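You operate a simulated robot arm through the tools that you are given. There is no shell and no other tool.

The job below is to be done with a simulated robot arm. You get a single attempt, and the scene is never put back.

JOB
Brush paste on the middle of the cream mount, lay the hill card on it and weight it down.
Fine: green weight, till the paste has set; brush in its jar, lid back on. Set down upright: green weight. A coat counts when it lies all over at full strength: go over it till it gets no stronger.

The check looks at the end state, three seconds after you hand in, the way a careful person would. Anything else that was tipped, shoved, dropped, spilled or broken makes it a failure. A push-on lid holds only when it is set on centred and level and pressed home; a screw cap is set on level and turned clockwise until tight.

ROBOT AND FRAMES
A 7-joint arm with a two-finger parallel gripper, fixed in place. Base frame: the origin is on the floor under the middle of its stand, x ahead of it, y to its left, z up; the work surface is at about z = 0.85. Readings come in m, rad, newtons and seconds.
With the tool pointing down near the work surface it reaches from about 0.32 to 0.74 m from the base axis. Its first joint turns from -2.007 to 2.007 rad. Payload 3.91 kg.
The TCP is the grasp point between the finger pads, 0.03 m short of the fingertips. In the tool frame z runs along the fingers and y along their closing line. Largest opening 0.11 m; finger width 0.02, thickness 0.01; the body of the gripper, 0.048 by 0.112 m, starts 0.055 m behind the TCP.
Orientation is that of the tool frame in the base frame, as a unit quaternion [w, x, y, z]. With the fingers straight down and closing along the base's y, the tool's x points along the base's -x, its y along +y and its z along -z.

CONTROLS
- The arm moves only by the tool drive_tool. Its argument "deltas" is a list that holds one entry, the list of rows, each a list of 7 numbers: the opening, from 0 (shut) to 1 (fully open), then the shift along the tool's x, y, z in units of 30 mm (1.0 is 30 mm), then the turn, a rotation vector about the tool's x, y, z in units of 6 degrees (1.0 is 6 degrees). In form: [[[grip, dx, dy, dz, rx, ry, rz], ...]]. A call has 1 to 20 rows; each row shifts and turns the commanded pose from where the row before left it, along the tool's axes as they then stand. A call with a number of a shift or a turn outside -1 to 1 is refused whole. A row lasts 0.2 s, in which the tool goes at most 0.05 m and 0.15 rad; a call with a longer step from one row to the next is refused whole, and so is a gripper value outside its range. Where a pose cannot be reached the arm comes as near as it can. A force on the tool above 90 N (or 10 N above the force at the start of the call, whichever is more), or a blocked arm, ends the call early, and 0.2 s more pass. The fingers move at their own pace (about 0.108 m/s each) and stop on an object; they squeeze with about 23 N. The grip force told is the motor's: it shows also when the fingers shut on nothing. Time passes only in rows, and 0.2 s behind the last, so rows that do not move let the fingers close. The reply holds the time, the measured pose of the TCP, the force on the tool along the base axes, the opening and the grip force, in the units named above and with some noise, with the torque about the TCP (base axes, N m) and any sound that the robot's microphone picked up, and new pictures: "views" is both (left out), scene, wrist or none.
- Cameras (640 x 400 px; columns grow to the right, rows downward): "scene" is fixed at [0.0432, -0.6505, 1.6576]; the picture's right is [0.77, -0.64, 0.00], its down [-0.27, -0.33, -0.91] and it looks along [0.58, 0.70, -0.42] (base axes); focal length 313 px, centre (320, 200). "wrist" rides on the gripper at [0.072, 0.017, -0.103] in the tool frame; the picture's right is [-0.23, 0.97, 0.00], its down [-0.76, -0.18, -0.62] and it looks along [-0.61, -0.14, 0.78] (tool axes); focal length 222 px, centre (320, 200). There is no depth. A picture from a camera that has moved, and an enlarged one, comes with that camera's place and axes in the base frame and with its lens. The place of the scene camera against the robot may be out by one fixed shift of up to 0.018 m in any direction.
- slide_trunk(by): slides the trunk up (or, below 0, down) by that many m; the arm rides with it, the base frame stays. It gives what a move gives, with no picture.
- enlarge(camera, box): a new picture of the part [left, top, right, bottom] of that camera's present view, enlarged. No time passes.
- close_job(): hands the job in; it is judged then, once.

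Places have to be worked out from the pictures, the camera data and where the tool is seen. Open the gripper and draw the arm clear of the work before you hand the job in, unless the task says otherwise.

The tools are called after "Call:" by a JSON object that holds its "method" and its "body". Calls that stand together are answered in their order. drive_tool: Moves the arm, as the interface text tells. Its arguments: {"type":"object","properties":{"deltas":{"type":"array","items":{"type":"array","items":{"type":"array","items":{"type":"number"}}}},"views":{"type":"string","enum":["both","scene","wrist","none"]}},"required":["deltas"]} The other tools are called the same way: slide_trunk (by) moves the trunk up or down; enlarge (camera, box) takes an enlarged picture of a part of a camera's view; close_job () hands the job in.

At the start:

```text
t: 0.0
tcp_pos: [0.4545, 0.1261, 1.5335]
ee_rot: [0.0, -0.001, 1.0, 0.0]
force: [-0.4, 0.2, -0.8]
torque: [0.0, -0.02, 0.01]
finger_gap: 0.1102
gripper_force: 0.0
trunk travel left (down, up): [-0.825, 0.165]
```

scene: 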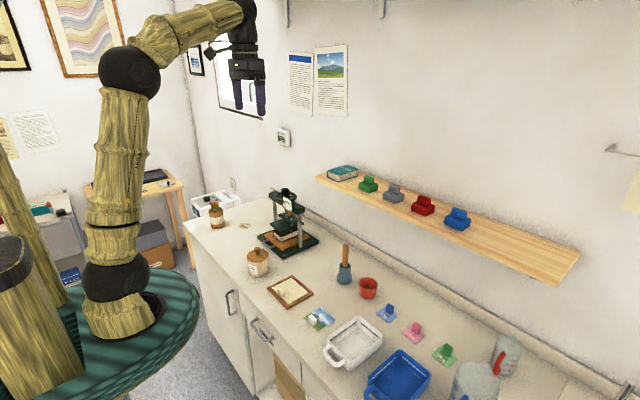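
wrist: 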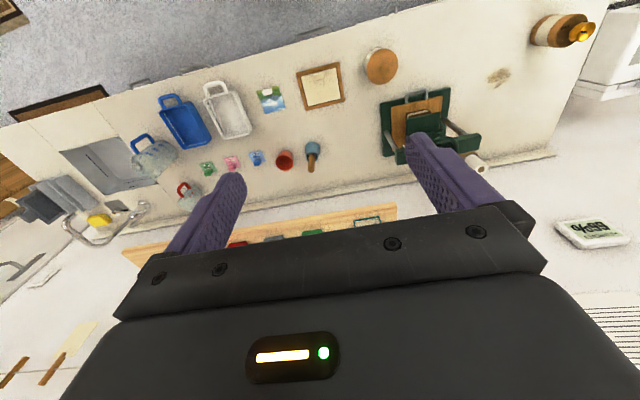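

I start by looking closely at both pictures to tell what each item is before moving anything.

Call:
{"method": "enlarge", "body": {"camera": "scene", "box": [180, 180, 340, 280]}}

Call:
{"method": "enlarge", "body": {"camera": "scene", "box": [240, 240, 400, 340]}}

Call:
{"method": "enlarge", "body": {"camera": "scene", "box": [310, 150, 470, 250]}}

Call:
{"method": "enlarge", "body": {"camera": "scene", "box": [360, 280, 552, 400]}}

Call:
{"method": "enlarge", "body": {"camera": "scene", "box": [270, 30, 366, 150]}}

Call:
{"method": "enlarge", "body": {"camera": "wrist", "box": [160, 40, 400, 190]}}

```text
4.00 times, centred on (260, 230) of scene
camera zoom: at [0.0432, -0.6505, 1.6576], right [0.77, -0.64, 0.0], down [-0.27, -0.33, -0.91], along [0.58, 0.7, -0.42], focal length 1250 px, centre (560, 80)
```

zoom: 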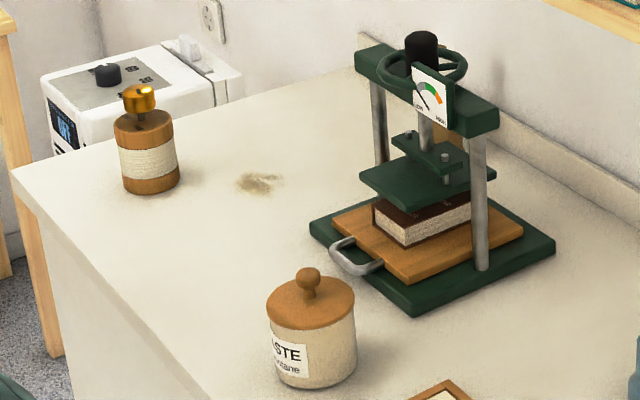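

```text
4.00 times, centred on (320, 290) of scene
camera zoom: at [0.0432, -0.6505, 1.6576], right [0.77, -0.64, 0.0], down [-0.27, -0.33, -0.91], along [0.58, 0.7, -0.42], focal length 1250 px, centre (320, -160)
```

zoom: 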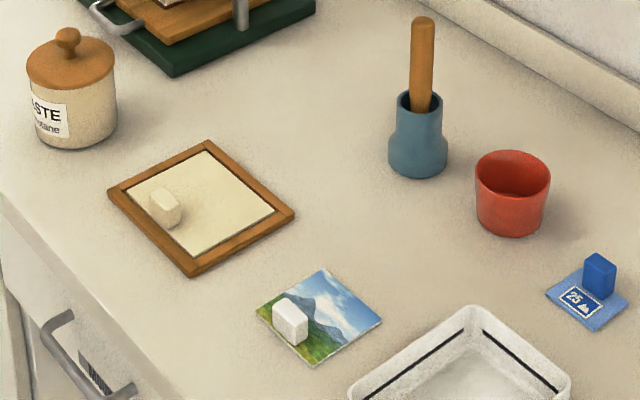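

```text
4.00 times, centred on (390, 200) of scene
camera zoom: at [0.0432, -0.6505, 1.6576], right [0.77, -0.64, 0.0], down [-0.27, -0.33, -0.91], along [0.58, 0.7, -0.42], focal length 1250 px, centre (40, 200)
```

zoom: 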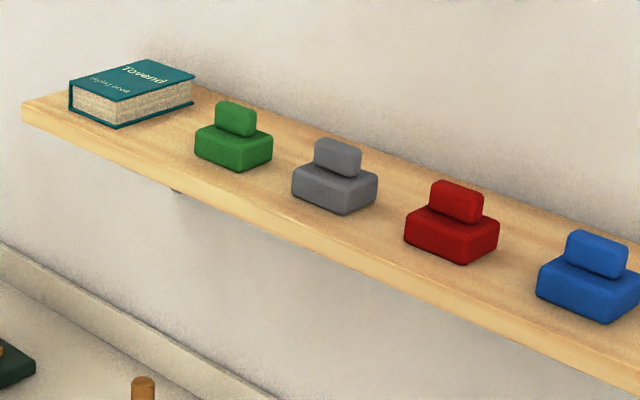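

```text
3.33 times, centred on (456, 340) of scene
camera zoom: at [0.0432, -0.6505, 1.6576], right [0.77, -0.64, 0.0], down [-0.27, -0.33, -0.91], along [0.58, 0.7, -0.42], focal length 1042 px, centre (-133, -267)
```

zoom: 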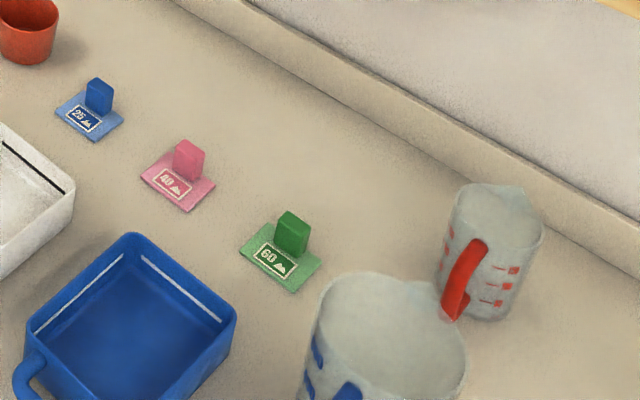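

```text
3.33 times, centred on (318, 90) of scene
camera zoom: at [0.0432, -0.6505, 1.6576], right [0.77, -0.64, 0.0], down [-0.27, -0.33, -0.91], along [0.58, 0.7, -0.42], focal length 1042 px, centre (327, 567)
```

zoom: 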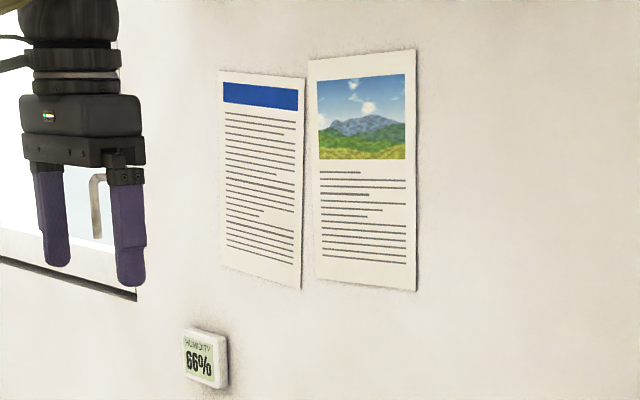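

```text
2.67 times, centred on (280, 115) of wrist
camera zoom: at [0.3816, 0.1421, 1.6356], right [0.23, 0.97, 0.0], down [0.76, -0.18, 0.62], along [0.61, -0.14, -0.78], focal length 592 px, centre (427, 427)
```

zoom: 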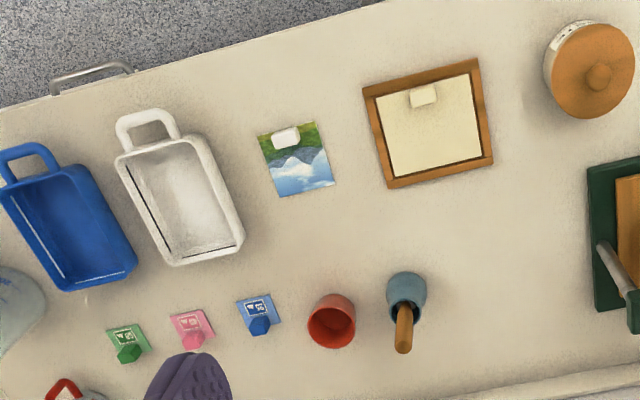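

The paste pot's label is partly hidden and may say something about the setting time. I enlarge it, the wall papers and the remaining items further.

Call:
{"method": "enlarge", "body": {"camera": "scene", "box": [240, 240, 280, 280]}}

Call:
{"method": "enlarge", "body": {"camera": "scene", "box": [285, 40, 350, 120]}}

Call:
{"method": "enlarge", "body": {"camera": "scene", "box": [0, 80, 96, 160]}}

Call:
{"method": "enlarge", "body": {"camera": "scene", "box": [560, 120, 640, 220]}}

Call:
{"method": "enlarge", "body": {"camera": "wrist", "box": [360, 0, 640, 200]}}

Call:
{"method": "enlarge", "body": {"camera": "wrist", "box": [245, 50, 365, 130]}}

Call:
{"method": "enlarge", "body": {"camera": "scene", "box": [260, 265, 340, 335]}}

```text
10.00 times, centred on (260, 260) of scene
camera zoom: at [0.0432, -0.6505, 1.6576], right [0.77, -0.64, 0.0], down [-0.27, -0.33, -0.91], along [0.58, 0.7, -0.42], focal length 3126 px, centre (920, -400)
```

zoom: 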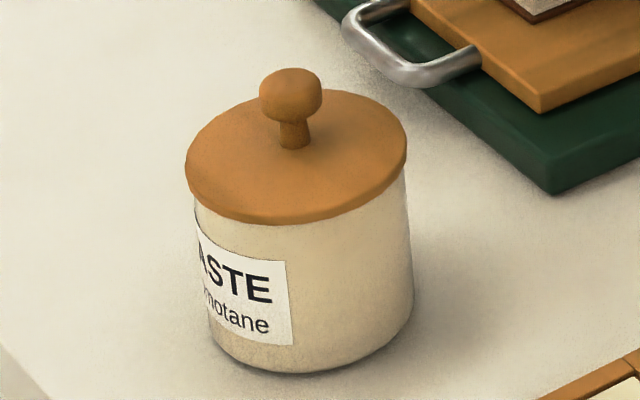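

```text
5.00 times, centred on (318, 80) of scene
camera zoom: at [0.0432, -0.6505, 1.6576], right [0.77, -0.64, 0.0], down [-0.27, -0.33, -0.91], along [0.58, 0.7, -0.42], focal length 1563 px, centre (332, 800)
```

zoom: 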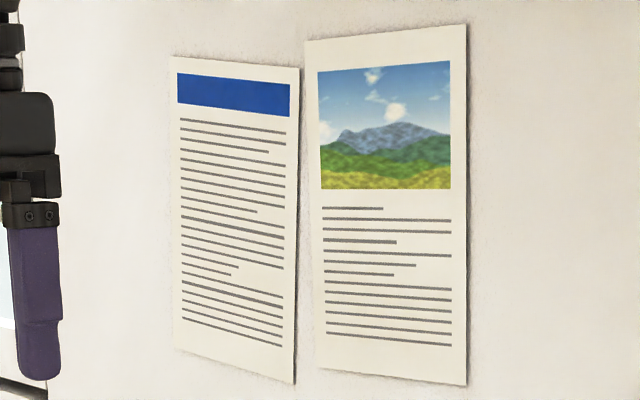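

```text
5.00 times, centred on (48, 120) of scene
camera zoom: at [0.0432, -0.6505, 1.6576], right [0.77, -0.64, 0.0], down [-0.27, -0.33, -0.91], along [0.58, 0.7, -0.42], focal length 1563 px, centre (1680, 600)
```

zoom: 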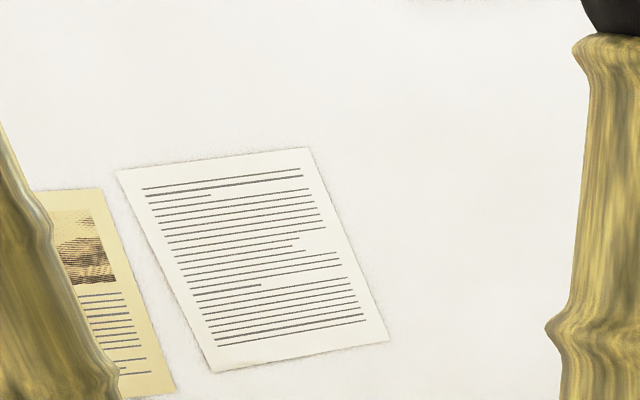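

```text
4.00 times, centred on (600, 170) of scene
camera zoom: at [0.0432, -0.6505, 1.6576], right [0.77, -0.64, 0.0], down [-0.27, -0.33, -0.91], along [0.58, 0.7, -0.42], focal length 1250 px, centre (-800, 320)
```

zoom: 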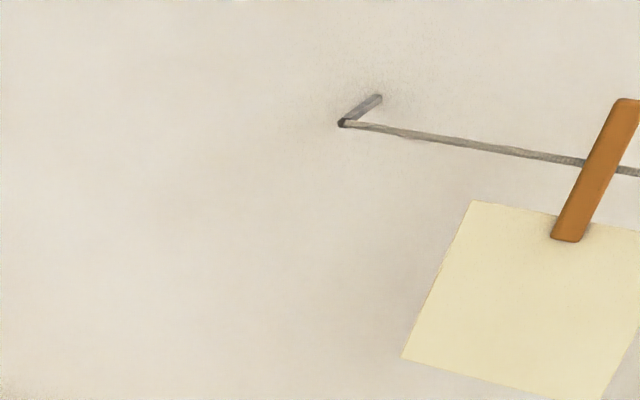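

```text
2.00 times, centred on (500, 100) of wrist
camera zoom: at [0.3816, 0.1421, 1.6356], right [0.23, 0.97, 0.0], down [0.76, -0.18, 0.62], along [0.61, -0.14, -0.78], focal length 444 px, centre (-40, 400)
```

zoom: 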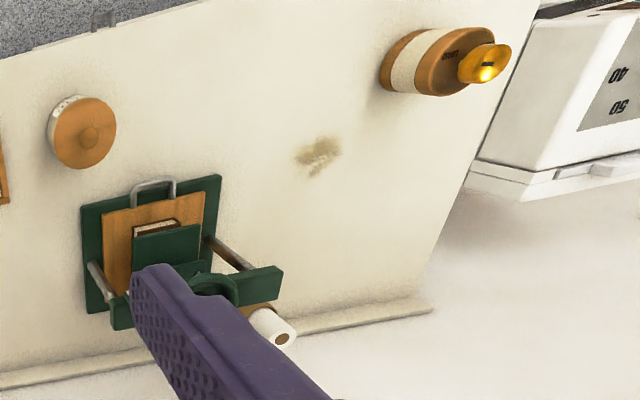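

```text
5.00 times, centred on (305, 90) of wrist
camera zoom: at [0.3816, 0.1421, 1.6356], right [0.23, 0.97, 0.0], down [0.76, -0.18, 0.62], along [0.61, -0.14, -0.78], focal length 1111 px, centre (395, 750)
```

zoom: 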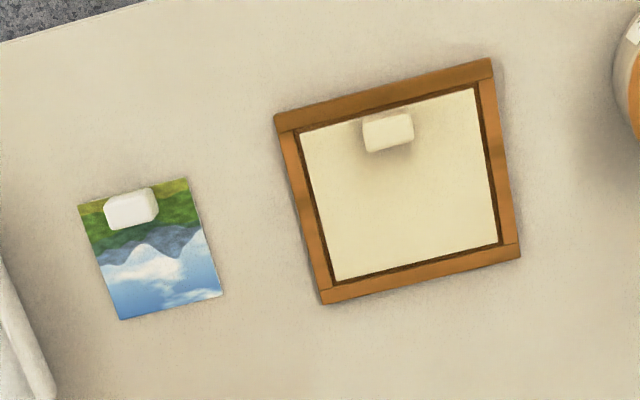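

```text
5.71 times, centred on (300, 300) of scene
camera zoom: at [0.0432, -0.6505, 1.6576], right [0.77, -0.64, 0.0], down [-0.27, -0.33, -0.91], along [0.58, 0.7, -0.42], focal length 1786 px, centre (434, -371)
```

zoom: 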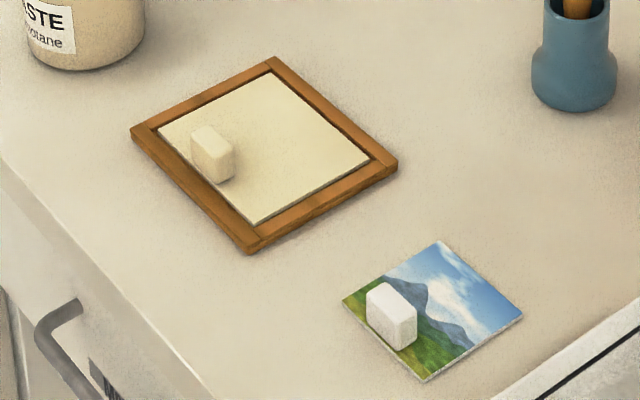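

Working from the wrist camera, the bench's front edge is at about x=0.41. The framed mount's centre is near (0.54, 0.11), the hill card near (0.54, -0.06), and the green weight sits on the shelf at about (0.83, 0.03, 1.22). I lower the trunk for a closer look.

Call:
{"method": "slide_trunk", "body": {"by": -0.35}}

Call:
{"method": "drive_tool", "body": {"deltas": [[[1, 0, 0, 0, 0, 0, 0]]], "views": "both"}}

```text
t: 3.4
tcp_pos: [0.453, 0.1268, 1.1815]
ee_rot: [0.0, 0.0, 1.0, 0.001]
force: [0.3, -0.2, 0.0]
torque: [-0.02, 0.0, 0.0]
finger_gap: 0.11
gripper_force: 0.1
trunk travel left (down, up): [-0.475, 0.515]
```

```text
t: 3.8
tcp_pos: [0.454, 0.1256, 1.1819]
ee_rot: [0.001, -0.001, 1.0, 0.0]
force: [0.7, 0.1, -0.2]
torque: [-0.01, 0.01, 0.02]
finger_gap: 0.1098
gripper_force: 0.0
trunk travel left (down, up): [-0.475, 0.515]
camera wrist: at [0.3815, 0.1421, 1.2856], right [0.23, 0.97, 0.0], down [0.76, -0.18, 0.62], along [0.61, -0.14, -0.78], focal length 222 px, centre (320, 200)
```

scene: 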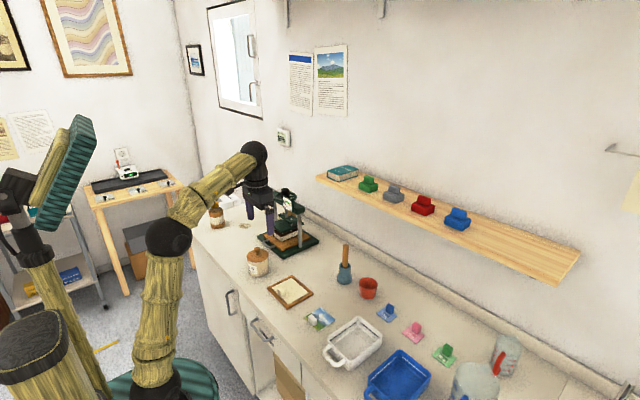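
wrist: 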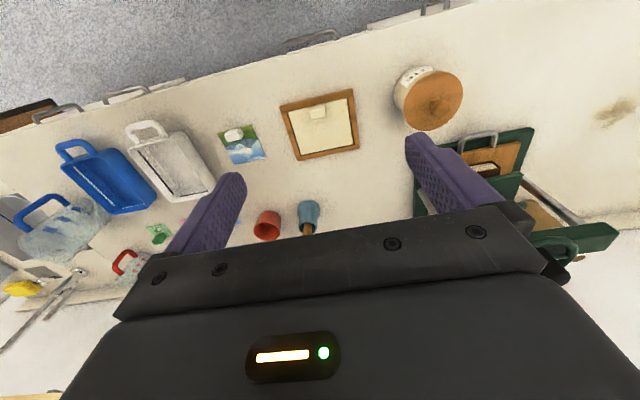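

The trunk is down and the wrist view is closer. I enlarge the mount, card, pot and brush jar to fix their places.

Call:
{"method": "enlarge", "body": {"camera": "wrist", "box": [200, 75, 376, 185]}}

Call:
{"method": "enlarge", "body": {"camera": "wrist", "box": [376, 45, 504, 145]}}

Call:
{"method": "enlarge", "body": {"camera": "wrist", "box": [240, 180, 336, 260]}}

Call:
{"method": "enlarge", "body": {"camera": "scene", "box": [310, 230, 390, 310]}}

```text
3.64 times, centred on (288, 130) of wrist
camera zoom: at [0.3815, 0.1421, 1.2856], right [0.23, 0.97, 0.0], down [0.76, -0.18, 0.62], along [0.61, -0.14, -0.78], focal length 808 px, centre (436, 454)
```

zoom: 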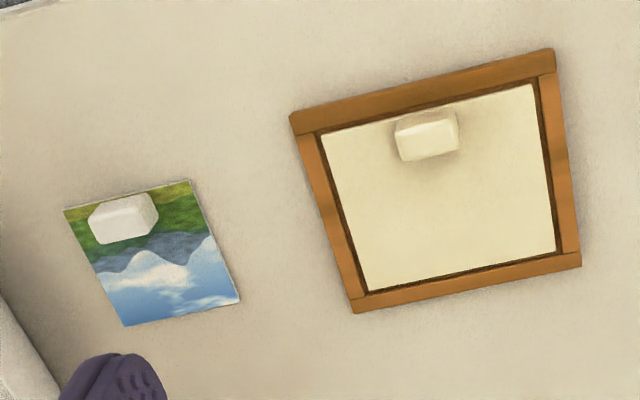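

```text
4.00 times, centred on (440, 95) of wrist
camera zoom: at [0.3815, 0.1421, 1.2856], right [0.23, 0.97, 0.0], down [0.76, -0.18, 0.62], along [0.61, -0.14, -0.78], focal length 888 px, centre (-160, 620)
```

zoom: 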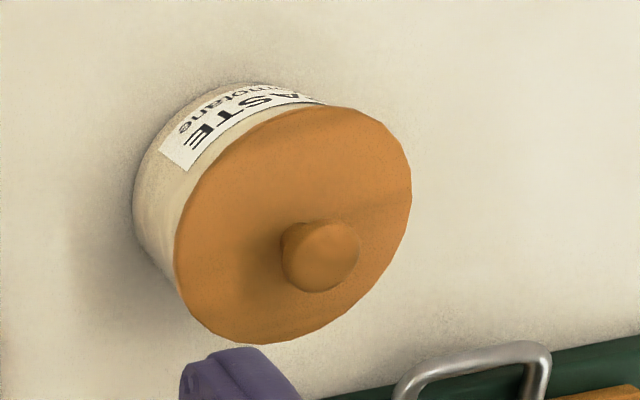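

```text
5.00 times, centred on (288, 220) of wrist
camera zoom: at [0.3815, 0.1421, 1.2856], right [0.23, 0.97, 0.0], down [0.76, -0.18, 0.62], along [0.61, -0.14, -0.78], focal length 1111 px, centre (480, 100)
```

zoom: 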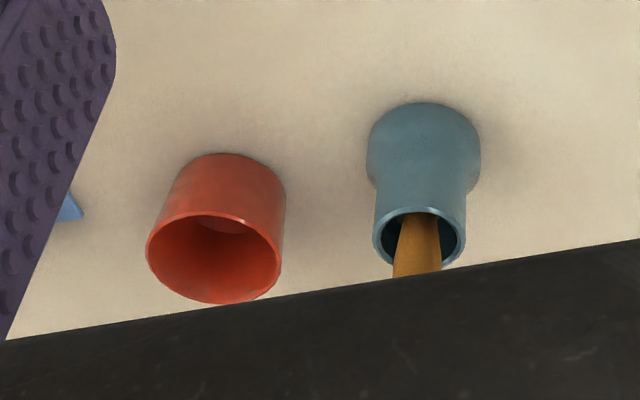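

```text
5.00 times, centred on (350, 270) of scene
camera zoom: at [0.0432, -0.6505, 1.6576], right [0.77, -0.64, 0.0], down [-0.27, -0.33, -0.91], along [0.58, 0.7, -0.42], focal length 1563 px, centre (170, -150)
```

zoom: 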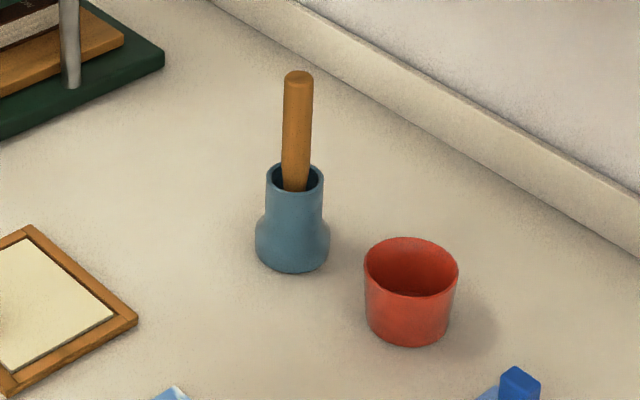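

I place the pot lid's centre at about (0.511, 0.289), with its top near z=0.927 and the knob up to about 0.957. The brush handle stands in the blue jar at about (0.743, 0.03), its top near z=1.01. I lower the trunk a little more and hover over the lid knob for a check.

Call:
{"method": "slide_trunk", "body": {"by": -0.12}}

Call:
{"method": "drive_tool", "body": {"deltas": [[[1, -0.2, 0.9, 0, 0, 0, 0], [1, -0.2, 0.9, 0, 0, 0, 0], [1, -0.2, 0.9, 0, 0, 0, 0], [1, 0, 0.9, 0, 0, 0, 0], [1, 0, 0.9, 0, 0, 0, 0], [1, 0, 0, 0, 0, 0, 0]]], "views": "both"}}

```text
t: 5.3
tcp_pos: [0.4543, 0.1254, 1.0623]
ee_rot: [0.0, -0.001, 1.0, -0.001]
force: [0.3, 0.5, 0.4]
torque: [-0.03, 0.0, 0.02]
finger_gap: 0.1098
gripper_force: 0.1
trunk travel left (down, up): [-0.355, 0.635]
```

```text
t: 6.7
tcp_pos: [0.4707, 0.2508, 1.0579]
ee_rot: [0.001, -0.001, 1.0, 0.0]
force: [0.2, 0.3, -0.3]
torque: [0.0, -0.07, -0.02]
finger_gap: 0.1101
gripper_force: 0.1
out of reach, approached as far as the arm can: row 5
trunk travel left (down, up): [-0.355, 0.635]
camera wrist: at [0.3974, 0.2664, 1.1615], right [0.23, 0.97, 0.0], down [0.76, -0.18, 0.62], along [0.61, -0.14, -0.78], focal length 222 px, centre (320, 200)
```

scene: 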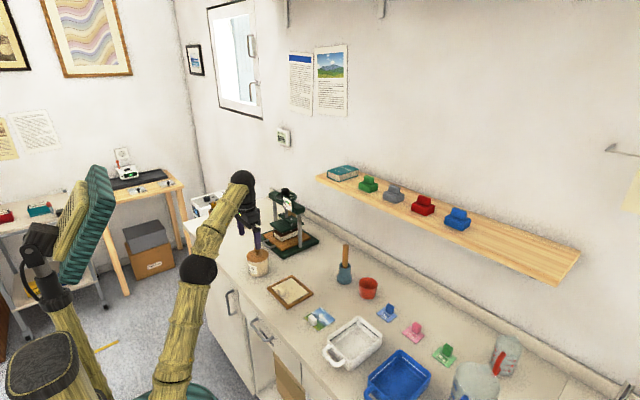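
wrist: 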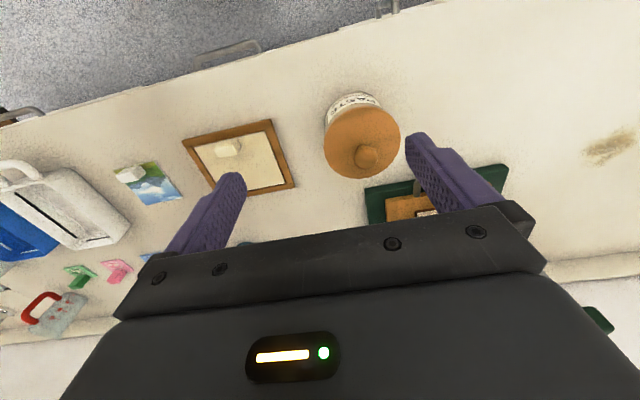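

The arm is stretched upward because the trunk now sits too low for the bench. I raise the trunk again and reach down from there.

Call:
{"method": "slide_trunk", "body": {"by": 0.32}}

Call:
{"method": "drive_tool", "body": {"deltas": [[[1, 0, 0, 1, 0, 0, 0], [1, 0, 0, 1, 0, 0, 0], [1, 0, 0, 1, 0, 0, 0], [1, 0, 0, 1, 0, 0, 0], [1, 0, 0, 1, 0, 0, 0], [1, 0, 0, 1, 0, 0, 0], [1, 0, 0, 1, 0, 0, 0], [1, 0, 0, 1, 0, 0, 0], [1, 0, 0, 1, 0, 0, 0], [1, 0, 0, 0, 0, 0, 0]]], "views": "both"}}

```text
t: 9.9
tcp_pos: [0.4703, 0.2511, 1.3776]
ee_rot: [0.001, -0.001, 1.0, 0.0]
force: [-0.8, -0.8, 0.0]
torque: [0.01, 0.0, -0.02]
finger_gap: 0.11
gripper_force: 0.1
trunk travel left (down, up): [-0.675, 0.315]
```

```text
t: 12.1
tcp_pos: [0.4709, 0.2502, 1.1091]
ee_rot: [0.001, -0.001, 1.0, 0.0]
force: [-0.2, -0.2, -0.4]
torque: [0.0, 0.02, 0.02]
finger_gap: 0.1101
gripper_force: 0.0
trunk travel left (down, up): [-0.675, 0.315]
camera wrist: at [0.3975, 0.2666, 1.2122], right [0.23, 0.97, 0.0], down [0.76, -0.18, 0.62], along [0.61, -0.14, -0.78], focal length 222 px, centre (320, 200)
```

scene: 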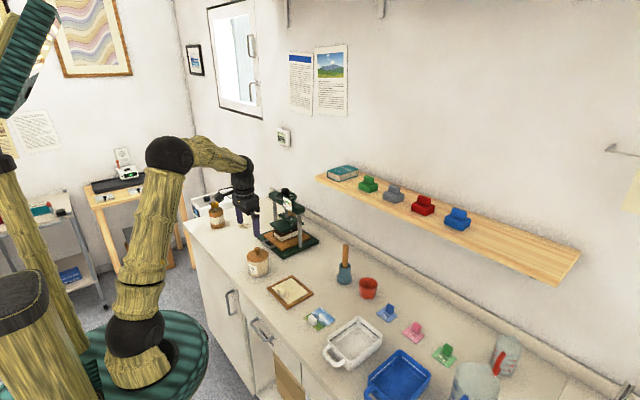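
wrist: 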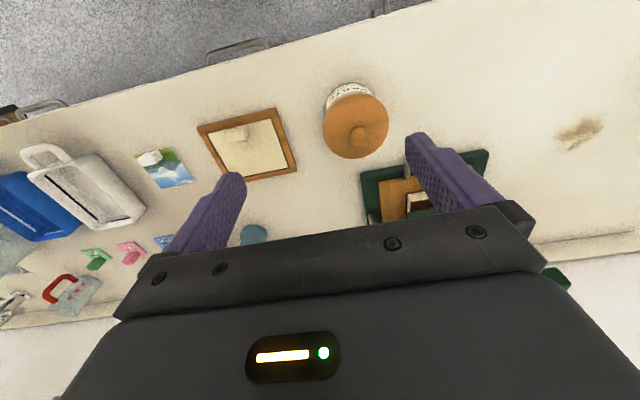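

The arm now reaches down comfortably. I enlarge the lid from here to triangulate the knob.

Call:
{"method": "enlarge", "body": {"camera": "wrist", "box": [300, 70, 412, 170]}}

Call:
{"method": "enlarge", "body": {"camera": "scene", "box": [230, 190, 290, 290]}}

```text
4.00 times, centred on (356, 120) of wrist
camera zoom: at [0.3975, 0.2666, 1.2122], right [0.23, 0.97, 0.0], down [0.76, -0.18, 0.62], along [0.61, -0.14, -0.78], focal length 888 px, centre (176, 520)
```

zoom: 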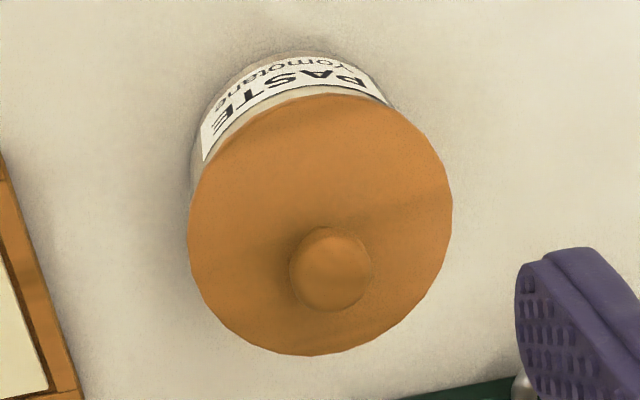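

```text
4.00 times, centred on (260, 240) of scene
camera zoom: at [0.0432, -0.6505, 1.6576], right [0.77, -0.64, 0.0], down [-0.27, -0.33, -0.91], along [0.58, 0.7, -0.42], focal length 1250 px, centre (560, 40)
```

zoom: 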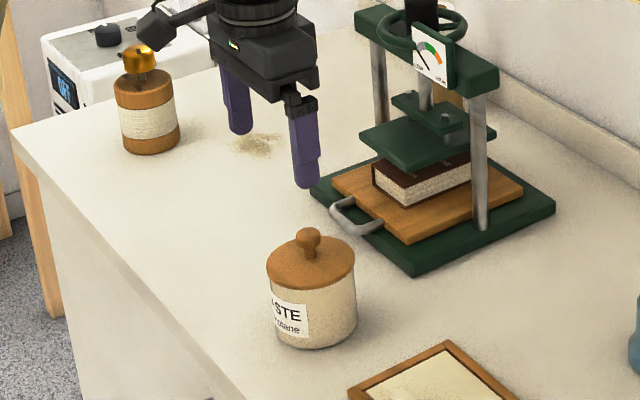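

Two views agree: the lid centre is at (0.510, 0.2885), its top z≈0.927, with a knob of about 25 mm centred near z≈0.951. I go above it and down to TCP z≈0.965, so the fingertips stay clear of the lid.

Call:
{"method": "drive_tool", "body": {"deltas": [[[0.7, -0.66, 0.64, 0, 0, 0, 0], [0.7, -0.66, 0.64, 0, 0, 0, 0], [0.7, 0, 0, 1, 0, 0, 0], [0.7, 0, 0, 1, 0, 0, 0], [0.7, 0, 0, 1, 0, 0, 0], [0.7, 0, 0, 1, 0, 0, 0], [0.7, 0, 0, 0.4, 0, 0, 0], [0.7, 0, 0, 0.4, 0, 0, 0], [0.7, 0, 0, 0, 0, 0, 0]]], "views": "both"}}

```text
t: 14.1
tcp_pos: [0.5085, 0.2905, 0.9639]
ee_rot: [0.001, -0.001, 1.0, -0.001]
force: [0.5, 0.5, 0.0]
torque: [0.01, 0.02, 0.01]
finger_gap: 0.077
gripper_force: 0.1
trunk travel left (down, up): [-0.675, 0.315]
camera wrist: at [0.4363, 0.3059, 1.0671], right [0.23, 0.97, 0.0], down [0.76, -0.18, 0.62], along [0.61, -0.14, -0.78], focal length 222 px, centre (320, 200)
```

scene: 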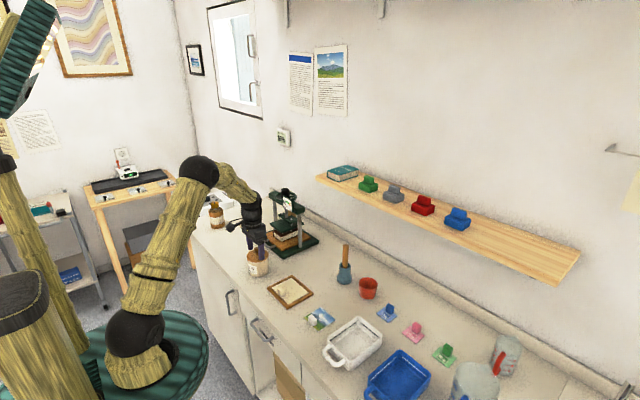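
wrist: 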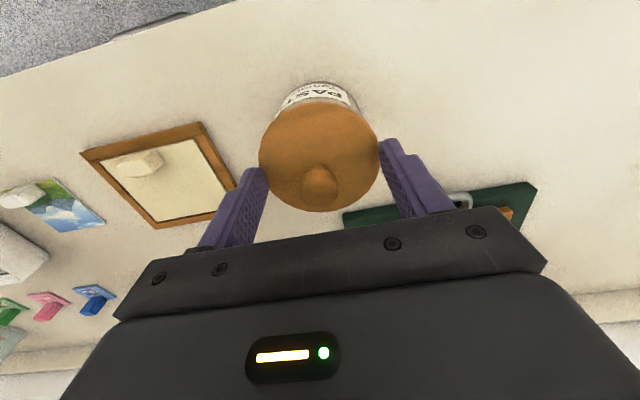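

The knob projects to where I expect, between the fingertips. I close on it and check the grip.

Call:
{"method": "drive_tool", "body": {"deltas": [[[0, 0, 0, 0, 0, 0, 0], [0, 0, 0, 0, 0, 0, 0], [0, 0, 0, 0, 0, 0, 0], [0, 0, 0, 0, 0, 0, 0]]], "views": "wrist"}}

```text
t: 15.1
tcp_pos: [0.5094, 0.29, 0.9649]
ee_rot: [0.002, -0.001, 1.0, 0.001]
force: [0.3, -3.7, 9.0]
torque: [-0.09, -0.06, -0.01]
finger_gap: 0.0223
gripper_force: 22.6
trunk travel left (down, up): [-0.675, 0.315]
camera wrist: at [0.4363, 0.3051, 1.068], right [0.23, 0.97, 0.0], down [0.76, -0.18, 0.62], along [0.61, -0.14, -0.78], focal length 222 px, centre (320, 200)
```

wrist: 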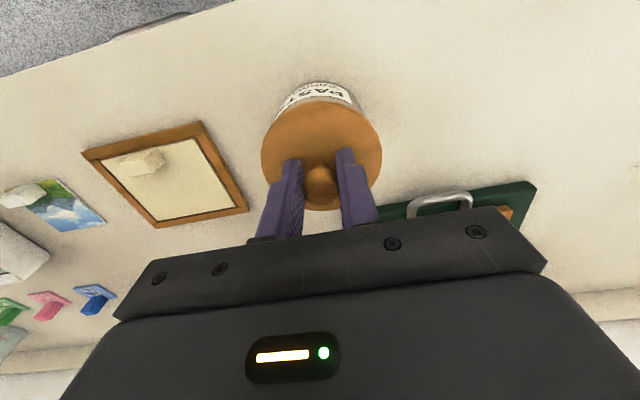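

Gripped at a 22 mm gap. I lift slowly and watch the force to see whether the lid comes off freely.

Call:
{"method": "drive_tool", "body": {"deltas": [[[0, 0, 0, -0.1, 0, 0, 0], [0, 0, 0, -0.2, 0, 0, 0], [0, 0, 0, -0.2, 0, 0, 0], [0, 0, 0, -0.3, 0, 0, 0], [0, 0, 0, -0.4, 0, 0, 0], [0, 0, 0, -0.6, 0, 0, 0], [0, 0, 0, 0, 0, 0, 0]]], "views": "both"}}

```text
t: 16.7
tcp_pos: [0.5092, 0.2895, 1.017]
ee_rot: [0.001, -0.001, 1.0, 0.0]
force: [-0.5, 0.1, 0.4]
torque: [0.0, -0.02, -0.04]
finger_gap: 0.0223
gripper_force: 23.0
trunk travel left (down, up): [-0.675, 0.315]
heard: snap
camera wrist: at [0.4365, 0.3054, 1.1209], right [0.23, 0.97, 0.0], down [0.76, -0.18, 0.62], along [0.61, -0.14, -0.78], focal length 222 px, centre (320, 200)
```

scene: 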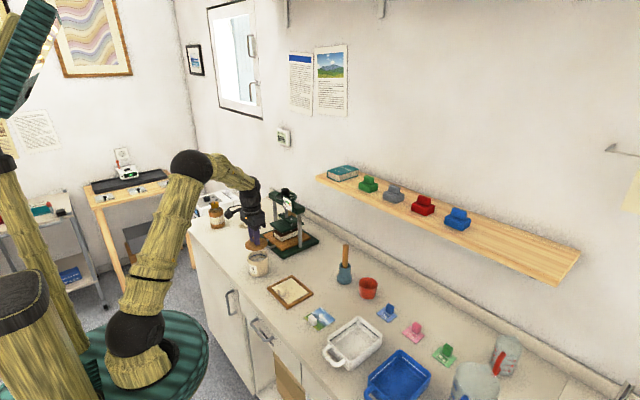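
wrist: 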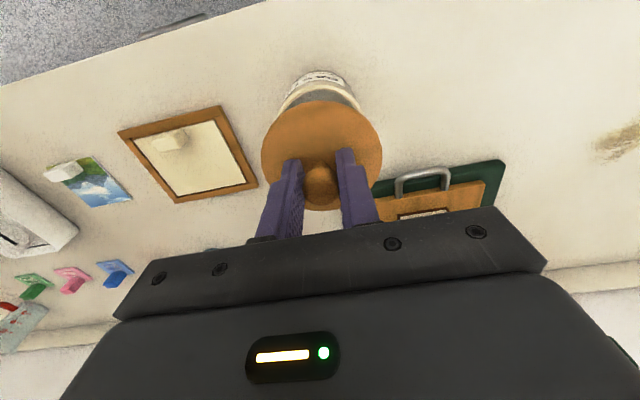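

A snap, so it is a push-on lid, and it is now off and held level. I carry it left to clear bench at about (0.50, 0.425) and begin lowering it.

Call:
{"method": "drive_tool", "body": {"deltas": [[[0, 0, 0.9, 0, 0, 0, 0], [0, 0, 0.9, 0, 0, 0, 0], [0, 0.1, 0.9, 0, 0, 0, 0], [0, 0.1, 0.9, 0, 0, 0, 0], [0, 0, 0.9, 0, 0, 0, 0], [0, 0, 0, 1, 0, 0, 0], [0, 0, 0, 1, 0, 0, 0], [0, 0, 0, 0.8, 0, 0, 0], [0, 0, 0, 0, 0, 0, 0]]], "views": "both"}}

```text
t: 18.7
tcp_pos: [0.5059, 0.4252, 0.9331]
ee_rot: [0.002, 0.0, 1.0, 0.0]
force: [0.1, 0.5, -0.4]
torque: [0.03, 0.0, -0.02]
finger_gap: 0.0222
gripper_force: 22.7
trunk travel left (down, up): [-0.675, 0.315]
camera wrist: at [0.4322, 0.4399, 1.0369], right [0.23, 0.97, 0.0], down [0.76, -0.18, 0.62], along [0.61, -0.14, -0.78], focal length 222 px, centre (320, 200)
```

scene: 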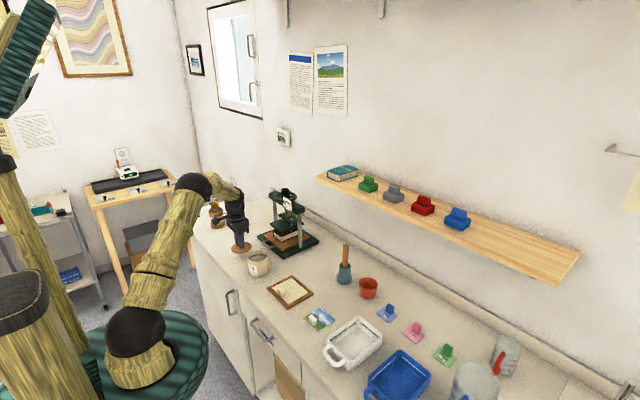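
wrist: 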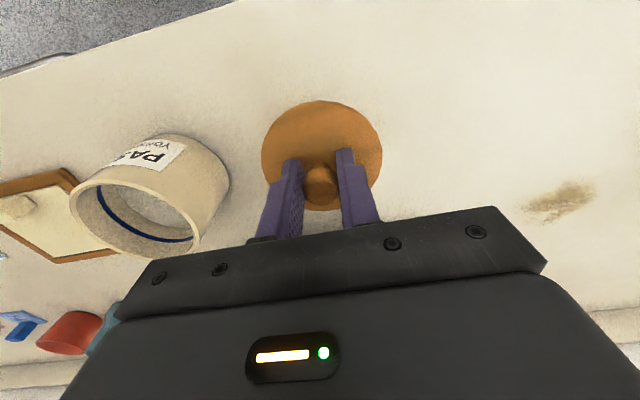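

The lid is held just above clear bench. I look into the open pot, then lower in small steps until it touches.

Call:
{"method": "enlarge", "body": {"camera": "wrist", "box": [60, 120, 240, 265]}}

Call:
{"method": "drive_tool", "body": {"deltas": [[[0, 0, 0, 0.2, 0, 0, 0], [0, 0, 0, 0.15, 0, 0, 0], [0, 0, 0, 0.15, 0, 0, 0], [0, 0, 0, 0.1, 0, 0, 0]]], "views": "wrist"}}

```text
2.76 times, centred on (150, 192) of wrist
camera zoom: at [0.4322, 0.4399, 1.0369], right [0.23, 0.97, 0.0], down [0.76, -0.18, 0.62], along [0.61, -0.14, -0.78], focal length 613 px, centre (789, 221)
```

zoom: 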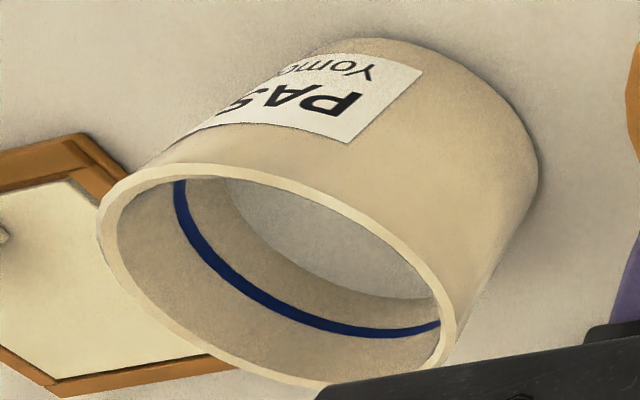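

```text
t: 19.7
tcp_pos: [0.5044, 0.4243, 0.9157]
ee_rot: [0.0, -0.002, 1.0, 0.0]
force: [-0.1, 0.1, -1.5]
torque: [0.01, 0.02, 0.0]
finger_gap: 0.0226
gripper_force: 23.3
trunk travel left (down, up): [-0.675, 0.315]
camera wrist: at [0.4318, 0.4405, 1.019], right [0.23, 0.97, 0.0], down [0.76, -0.18, 0.62], along [0.61, -0.14, -0.78], focal length 222 px, centre (320, 200)
```

wrist: 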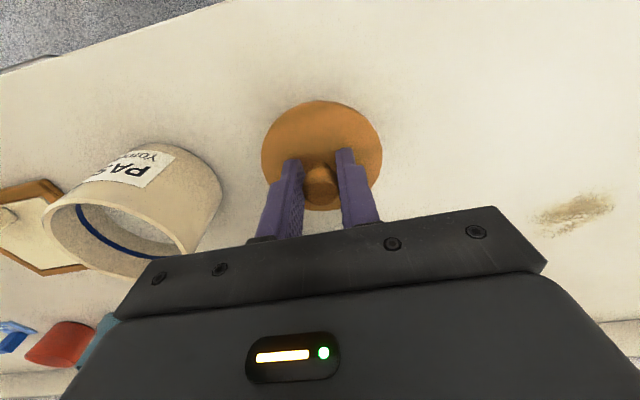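

The pot holds pale paste below a blue line. There is no contact yet at TCP z 0.916, so I keep lowering in small steps.

Call:
{"method": "drive_tool", "body": {"deltas": [[[0, 0, 0, 0.1, 0, 0, 0], [0, 0, 0, 0.1, 0, 0, 0]]], "views": "none"}}

Call:
{"method": "drive_tool", "body": {"deltas": [[[0, 0, 0, 0.07, 0, 0, 0], [0, 0, 0, 0.0, 0, 0, 0]]], "views": "wrist"}}

```text
t: 20.3
tcp_pos: [0.5043, 0.4249, 0.9088]
ee_rot: [0.001, -0.001, 1.0, 0.0]
force: [0.6, -0.5, -0.1]
torque: [-0.01, 0.02, -0.01]
finger_gap: 0.0221
gripper_force: 22.9
trunk travel left (down, up): [-0.675, 0.315]
```

```text
t: 20.9
tcp_pos: [0.5029, 0.4236, 0.908]
ee_rot: [0.001, -0.001, 1.0, 0.0]
force: [0.1, -0.1, 0.1]
torque: [0.01, -0.01, 0.0]
finger_gap: 0.0224
gripper_force: 22.9
trunk travel left (down, up): [-0.675, 0.315]
camera wrist: at [0.4321, 0.4404, 1.0112], right [0.23, 0.97, 0.0], down [0.76, -0.18, 0.62], along [0.61, -0.14, -0.78], focal length 222 px, centre (320, 200)
```

wrist: 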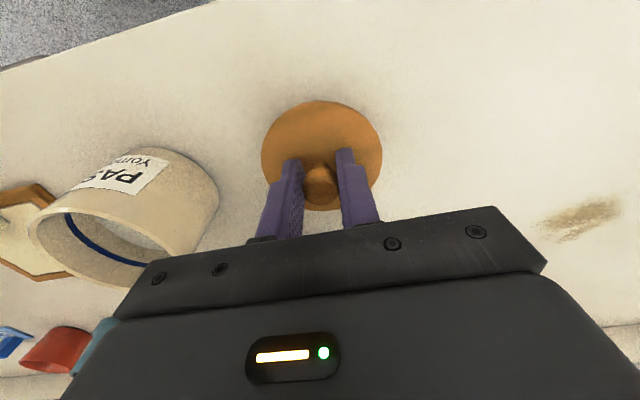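

Still no contact at TCP 0.907. I go on in 3 mm steps.

Call:
{"method": "drive_tool", "body": {"deltas": [[[0, 0, 0, 0.1, 0, 0, 0], [0, 0, 0, 0, 0, 0, 0]]], "views": "none"}}

Call:
{"method": "drive_tool", "body": {"deltas": [[[0, 0, 0, 0.1, 0, 0, 0], [0, 0, 0, 0, 0, 0, 0]]], "views": "none"}}

```text
t: 21.5
tcp_pos: [0.5043, 0.4239, 0.9052]
ee_rot: [0.002, -0.002, 1.0, 0.0]
force: [0.4, 0.3, -0.6]
torque: [0.0, 0.03, 0.01]
finger_gap: 0.0224
gripper_force: 22.8
trunk travel left (down, up): [-0.675, 0.315]
```

```text
t: 22.1
tcp_pos: [0.5046, 0.4241, 0.9019]
ee_rot: [0.001, 0.0, 1.0, 0.0]
force: [1.0, -0.1, -0.6]
torque: [0.01, 0.0, 0.02]
finger_gap: 0.0225
gripper_force: 22.9
trunk travel left (down, up): [-0.675, 0.315]
```

No contact yet, so I continue down in 2–3 mm steps.

Call:
{"method": "drive_tool", "body": {"deltas": [[[0, 0, 0, 0.08, 0, 0, 0], [0, 0, 0, 0, 0, 0, 0]]], "views": "none"}}

Call:
{"method": "drive_tool", "body": {"deltas": [[[0, 0, 0, 0.08, 0, 0, 0], [0, 0, 0, 0, 0, 0, 0]]], "views": "both"}}

```text
t: 22.7
tcp_pos: [0.5039, 0.4231, 0.9001]
ee_rot: [0.001, -0.001, 1.0, 0.0]
force: [0.3, -0.1, -1.1]
torque: [0.02, 0.0, -0.03]
finger_gap: 0.0224
gripper_force: 23.3
trunk travel left (down, up): [-0.675, 0.315]
```

```text
t: 23.3
tcp_pos: [0.504, 0.4246, 0.8976]
ee_rot: [0.001, -0.001, 1.0, 0.0]
force: [0.7, -1.6, -0.3]
torque: [0.02, -0.01, 0.0]
finger_gap: 0.0223
gripper_force: 22.9
trunk travel left (down, up): [-0.675, 0.315]
camera wrist: at [0.4316, 0.44, 1.0004], right [0.23, 0.97, 0.0], down [0.76, -0.18, 0.62], along [0.61, -0.14, -0.78], focal length 222 px, centre (320, 200)
```

scene: 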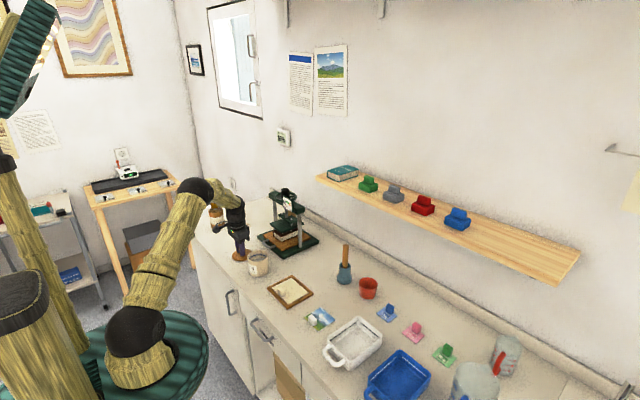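
wrist: 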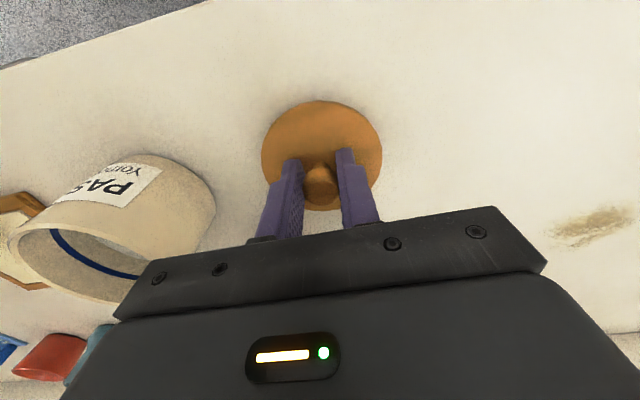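

The lid is close to the bench but the readings show no clear contact. I check it close up in the scene view and step further.

Call:
{"method": "enlarge", "body": {"camera": "scene", "box": [215, 220, 275, 280]}}

Call:
{"method": "drive_tool", "body": {"deltas": [[[0, 0, 0, 0.07, 0, 0, 0], [0, 0, 0, 0, 0, 0, 0]]], "views": "none"}}

```text
6.67 times, centred on (245, 250) of scene
camera zoom: at [0.0432, -0.6505, 1.6576], right [0.77, -0.64, 0.0], down [-0.27, -0.33, -0.91], along [0.58, 0.7, -0.42], focal length 2084 px, centre (820, -133)
```

zoom: 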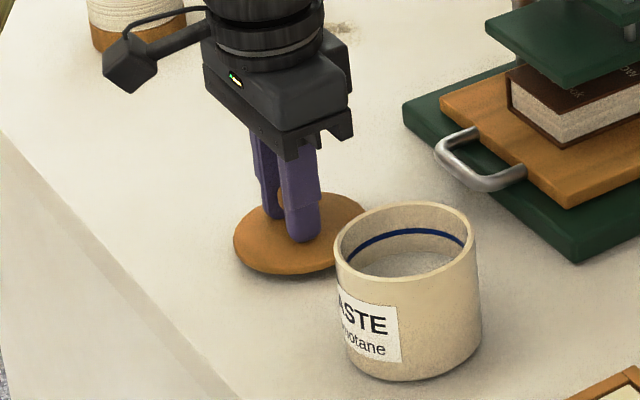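

```text
t: 23.9
tcp_pos: [0.5034, 0.4246, 0.8945]
ee_rot: [0.001, -0.001, 1.0, 0.0]
force: [-0.3, -1.4, -0.2]
torque: [0.01, -0.02, -0.02]
finger_gap: 0.0225
gripper_force: 22.8
trunk travel left (down, up): [-0.675, 0.315]
```

The lid is only millimetres above the bench. I continue in 2 mm steps.

Call:
{"method": "drive_tool", "body": {"deltas": [[[0, 0, 0, 0.06, 0, 0, 0], [0, 0, 0, 0, 0, 0, 0]]], "views": "none"}}

Call:
{"method": "drive_tool", "body": {"deltas": [[[0, 0, 0, 0.06, 0, 0, 0], [0, 0, 0, 0, 0, 0, 0]]], "views": "none"}}

```text
t: 24.5
tcp_pos: [0.5034, 0.4249, 0.8922]
ee_rot: [0.0, -0.001, 1.0, 0.0]
force: [-0.4, -0.8, -1.2]
torque: [0.0, -0.01, -0.04]
finger_gap: 0.0223
gripper_force: 23.0
trunk travel left (down, up): [-0.675, 0.315]
```

```text
t: 25.1
tcp_pos: [0.5035, 0.4254, 0.8909]
ee_rot: [0.001, -0.001, 1.0, -0.001]
force: [-0.2, -0.4, 0.5]
torque: [0.04, 0.02, -0.01]
finger_gap: 0.0226
gripper_force: 22.9
trunk travel left (down, up): [-0.675, 0.315]
```

Still free. I continue with 2 mm steps, watching for an upward force.

Call:
{"method": "drive_tool", "body": {"deltas": [[[0, 0, 0, 0.06, 0, 0, 0], [0, 0, 0, 0, 0, 0, 0]]], "views": "none"}}

Call:
{"method": "drive_tool", "body": {"deltas": [[[0, 0, 0, 0.06, 0, 0, 0], [0, 0, 0, 0, 0, 0, 0]]], "views": "both"}}

Call:
{"method": "enlarge", "body": {"camera": "scene", "box": [220, 230, 260, 270]}}

```text
t: 25.7
tcp_pos: [0.5048, 0.4241, 0.889]
ee_rot: [0.002, -0.001, 1.0, -0.001]
force: [0.3, -0.2, -0.1]
torque: [0.01, 0.0, -0.04]
finger_gap: 0.0224
gripper_force: 23.4
trunk travel left (down, up): [-0.675, 0.315]
```

```text
t: 26.3
tcp_pos: [0.5033, 0.424, 0.8883]
ee_rot: [0.002, -0.002, 1.0, 0.0]
force: [-1.6, -0.3, 6.3]
torque: [-0.02, 0.06, 0.0]
finger_gap: 0.0222
gripper_force: 23.0
trunk travel left (down, up): [-0.675, 0.315]
camera wrist: at [0.4314, 0.44, 0.9924], right [0.23, 0.97, 0.0], down [0.76, -0.18, 0.62], along [0.61, -0.14, -0.78], focal length 222 px, centre (320, 200)
```

scene: 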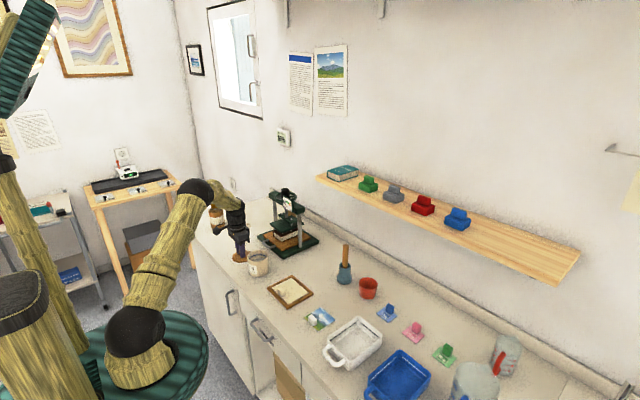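
wrist: 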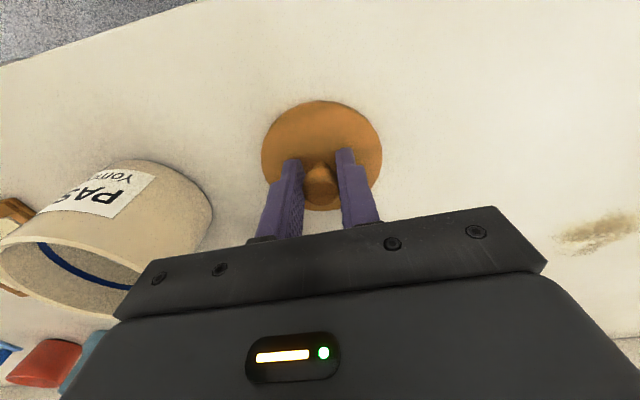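

```text
10.00 times, centred on (240, 250) of scene
camera zoom: at [0.0432, -0.6505, 1.6576], right [0.77, -0.64, 0.0], down [-0.27, -0.33, -0.91], along [0.58, 0.7, -0.42], focal length 3126 px, centre (1120, -300)
```

zoom: 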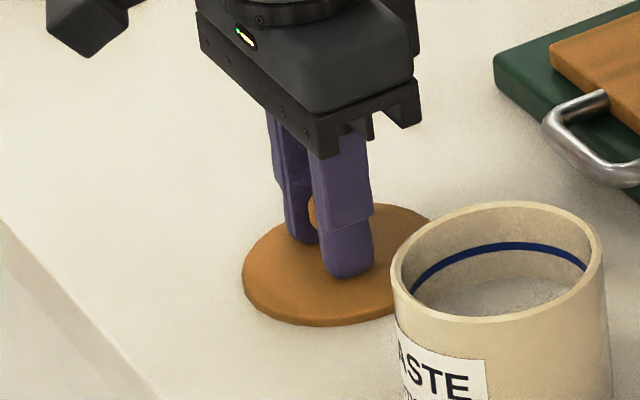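

Contact: 6 N at TCP z 0.888, so the lid is resting flat on the bench. I release it and rise straight up.

Call:
{"method": "drive_tool", "body": {"deltas": [[[0.5, 0, 0, 0, 0, 0, 0], [0.5, 0, 0, 0, 0, 0, 0], [0.5, 0, 0, 0, 0, 0, 0], [0.5, 0, 0, -0.5, 0, 0, 0], [0.5, 0, 0, -1, 0, 0, 0], [0.5, 0, 0, -1, 0, 0, 0], [0.5, 0, 0, -1, 0, 0, 0], [0.5, 0, 0, -1, 0, 0, 0], [0.5, 0, 0, 0, 0, 0, 0]]], "views": "both"}}

Call:
{"method": "enlarge", "body": {"camera": "wrist", "box": [120, 60, 400, 235]}}

```text
t: 28.3
tcp_pos: [0.5056, 0.4241, 1.0219]
ee_rot: [0.001, -0.001, 1.0, 0.0]
force: [0.6, 0.2, 1.1]
torque: [-0.03, -0.02, 0.0]
finger_gap: 0.0549
gripper_force: 0.0
trunk travel left (down, up): [-0.675, 0.315]
camera wrist: at [0.4318, 0.44, 1.1254], right [0.23, 0.97, 0.0], down [0.76, -0.18, 0.62], along [0.61, -0.14, -0.78], focal length 222 px, centre (320, 200)
```

scene: 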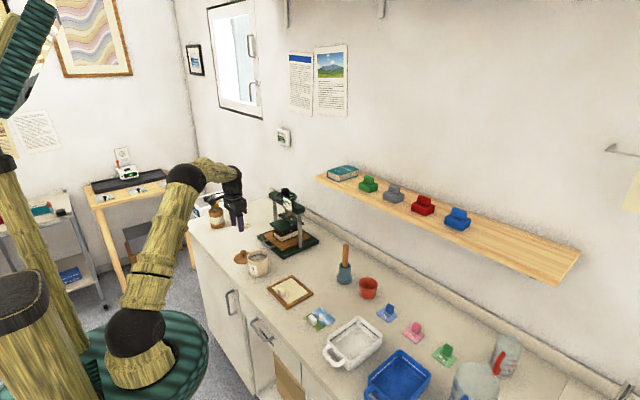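
wrist: 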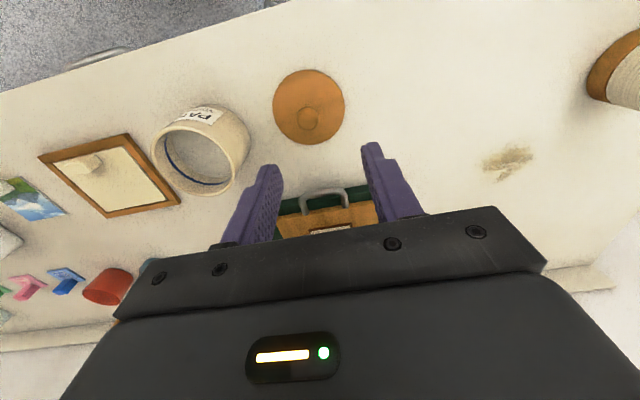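

```text
2.29 times, centred on (260, 148) of wrist
camera zoom: at [0.4318, 0.44, 1.1254], right [0.23, 0.97, 0.0], down [0.76, -0.18, 0.62], along [0.61, -0.14, -0.78], focal length 508 px, centre (457, 320)
```

zoom: 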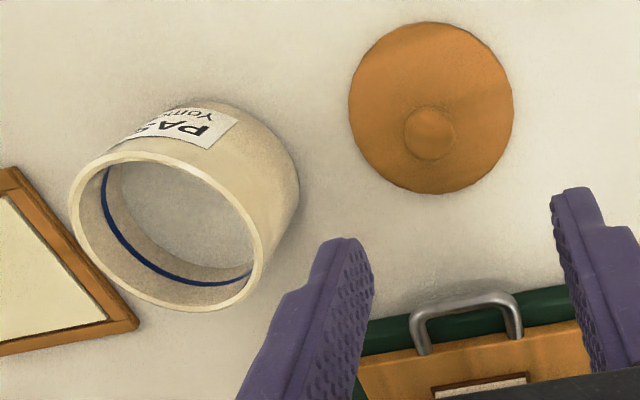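

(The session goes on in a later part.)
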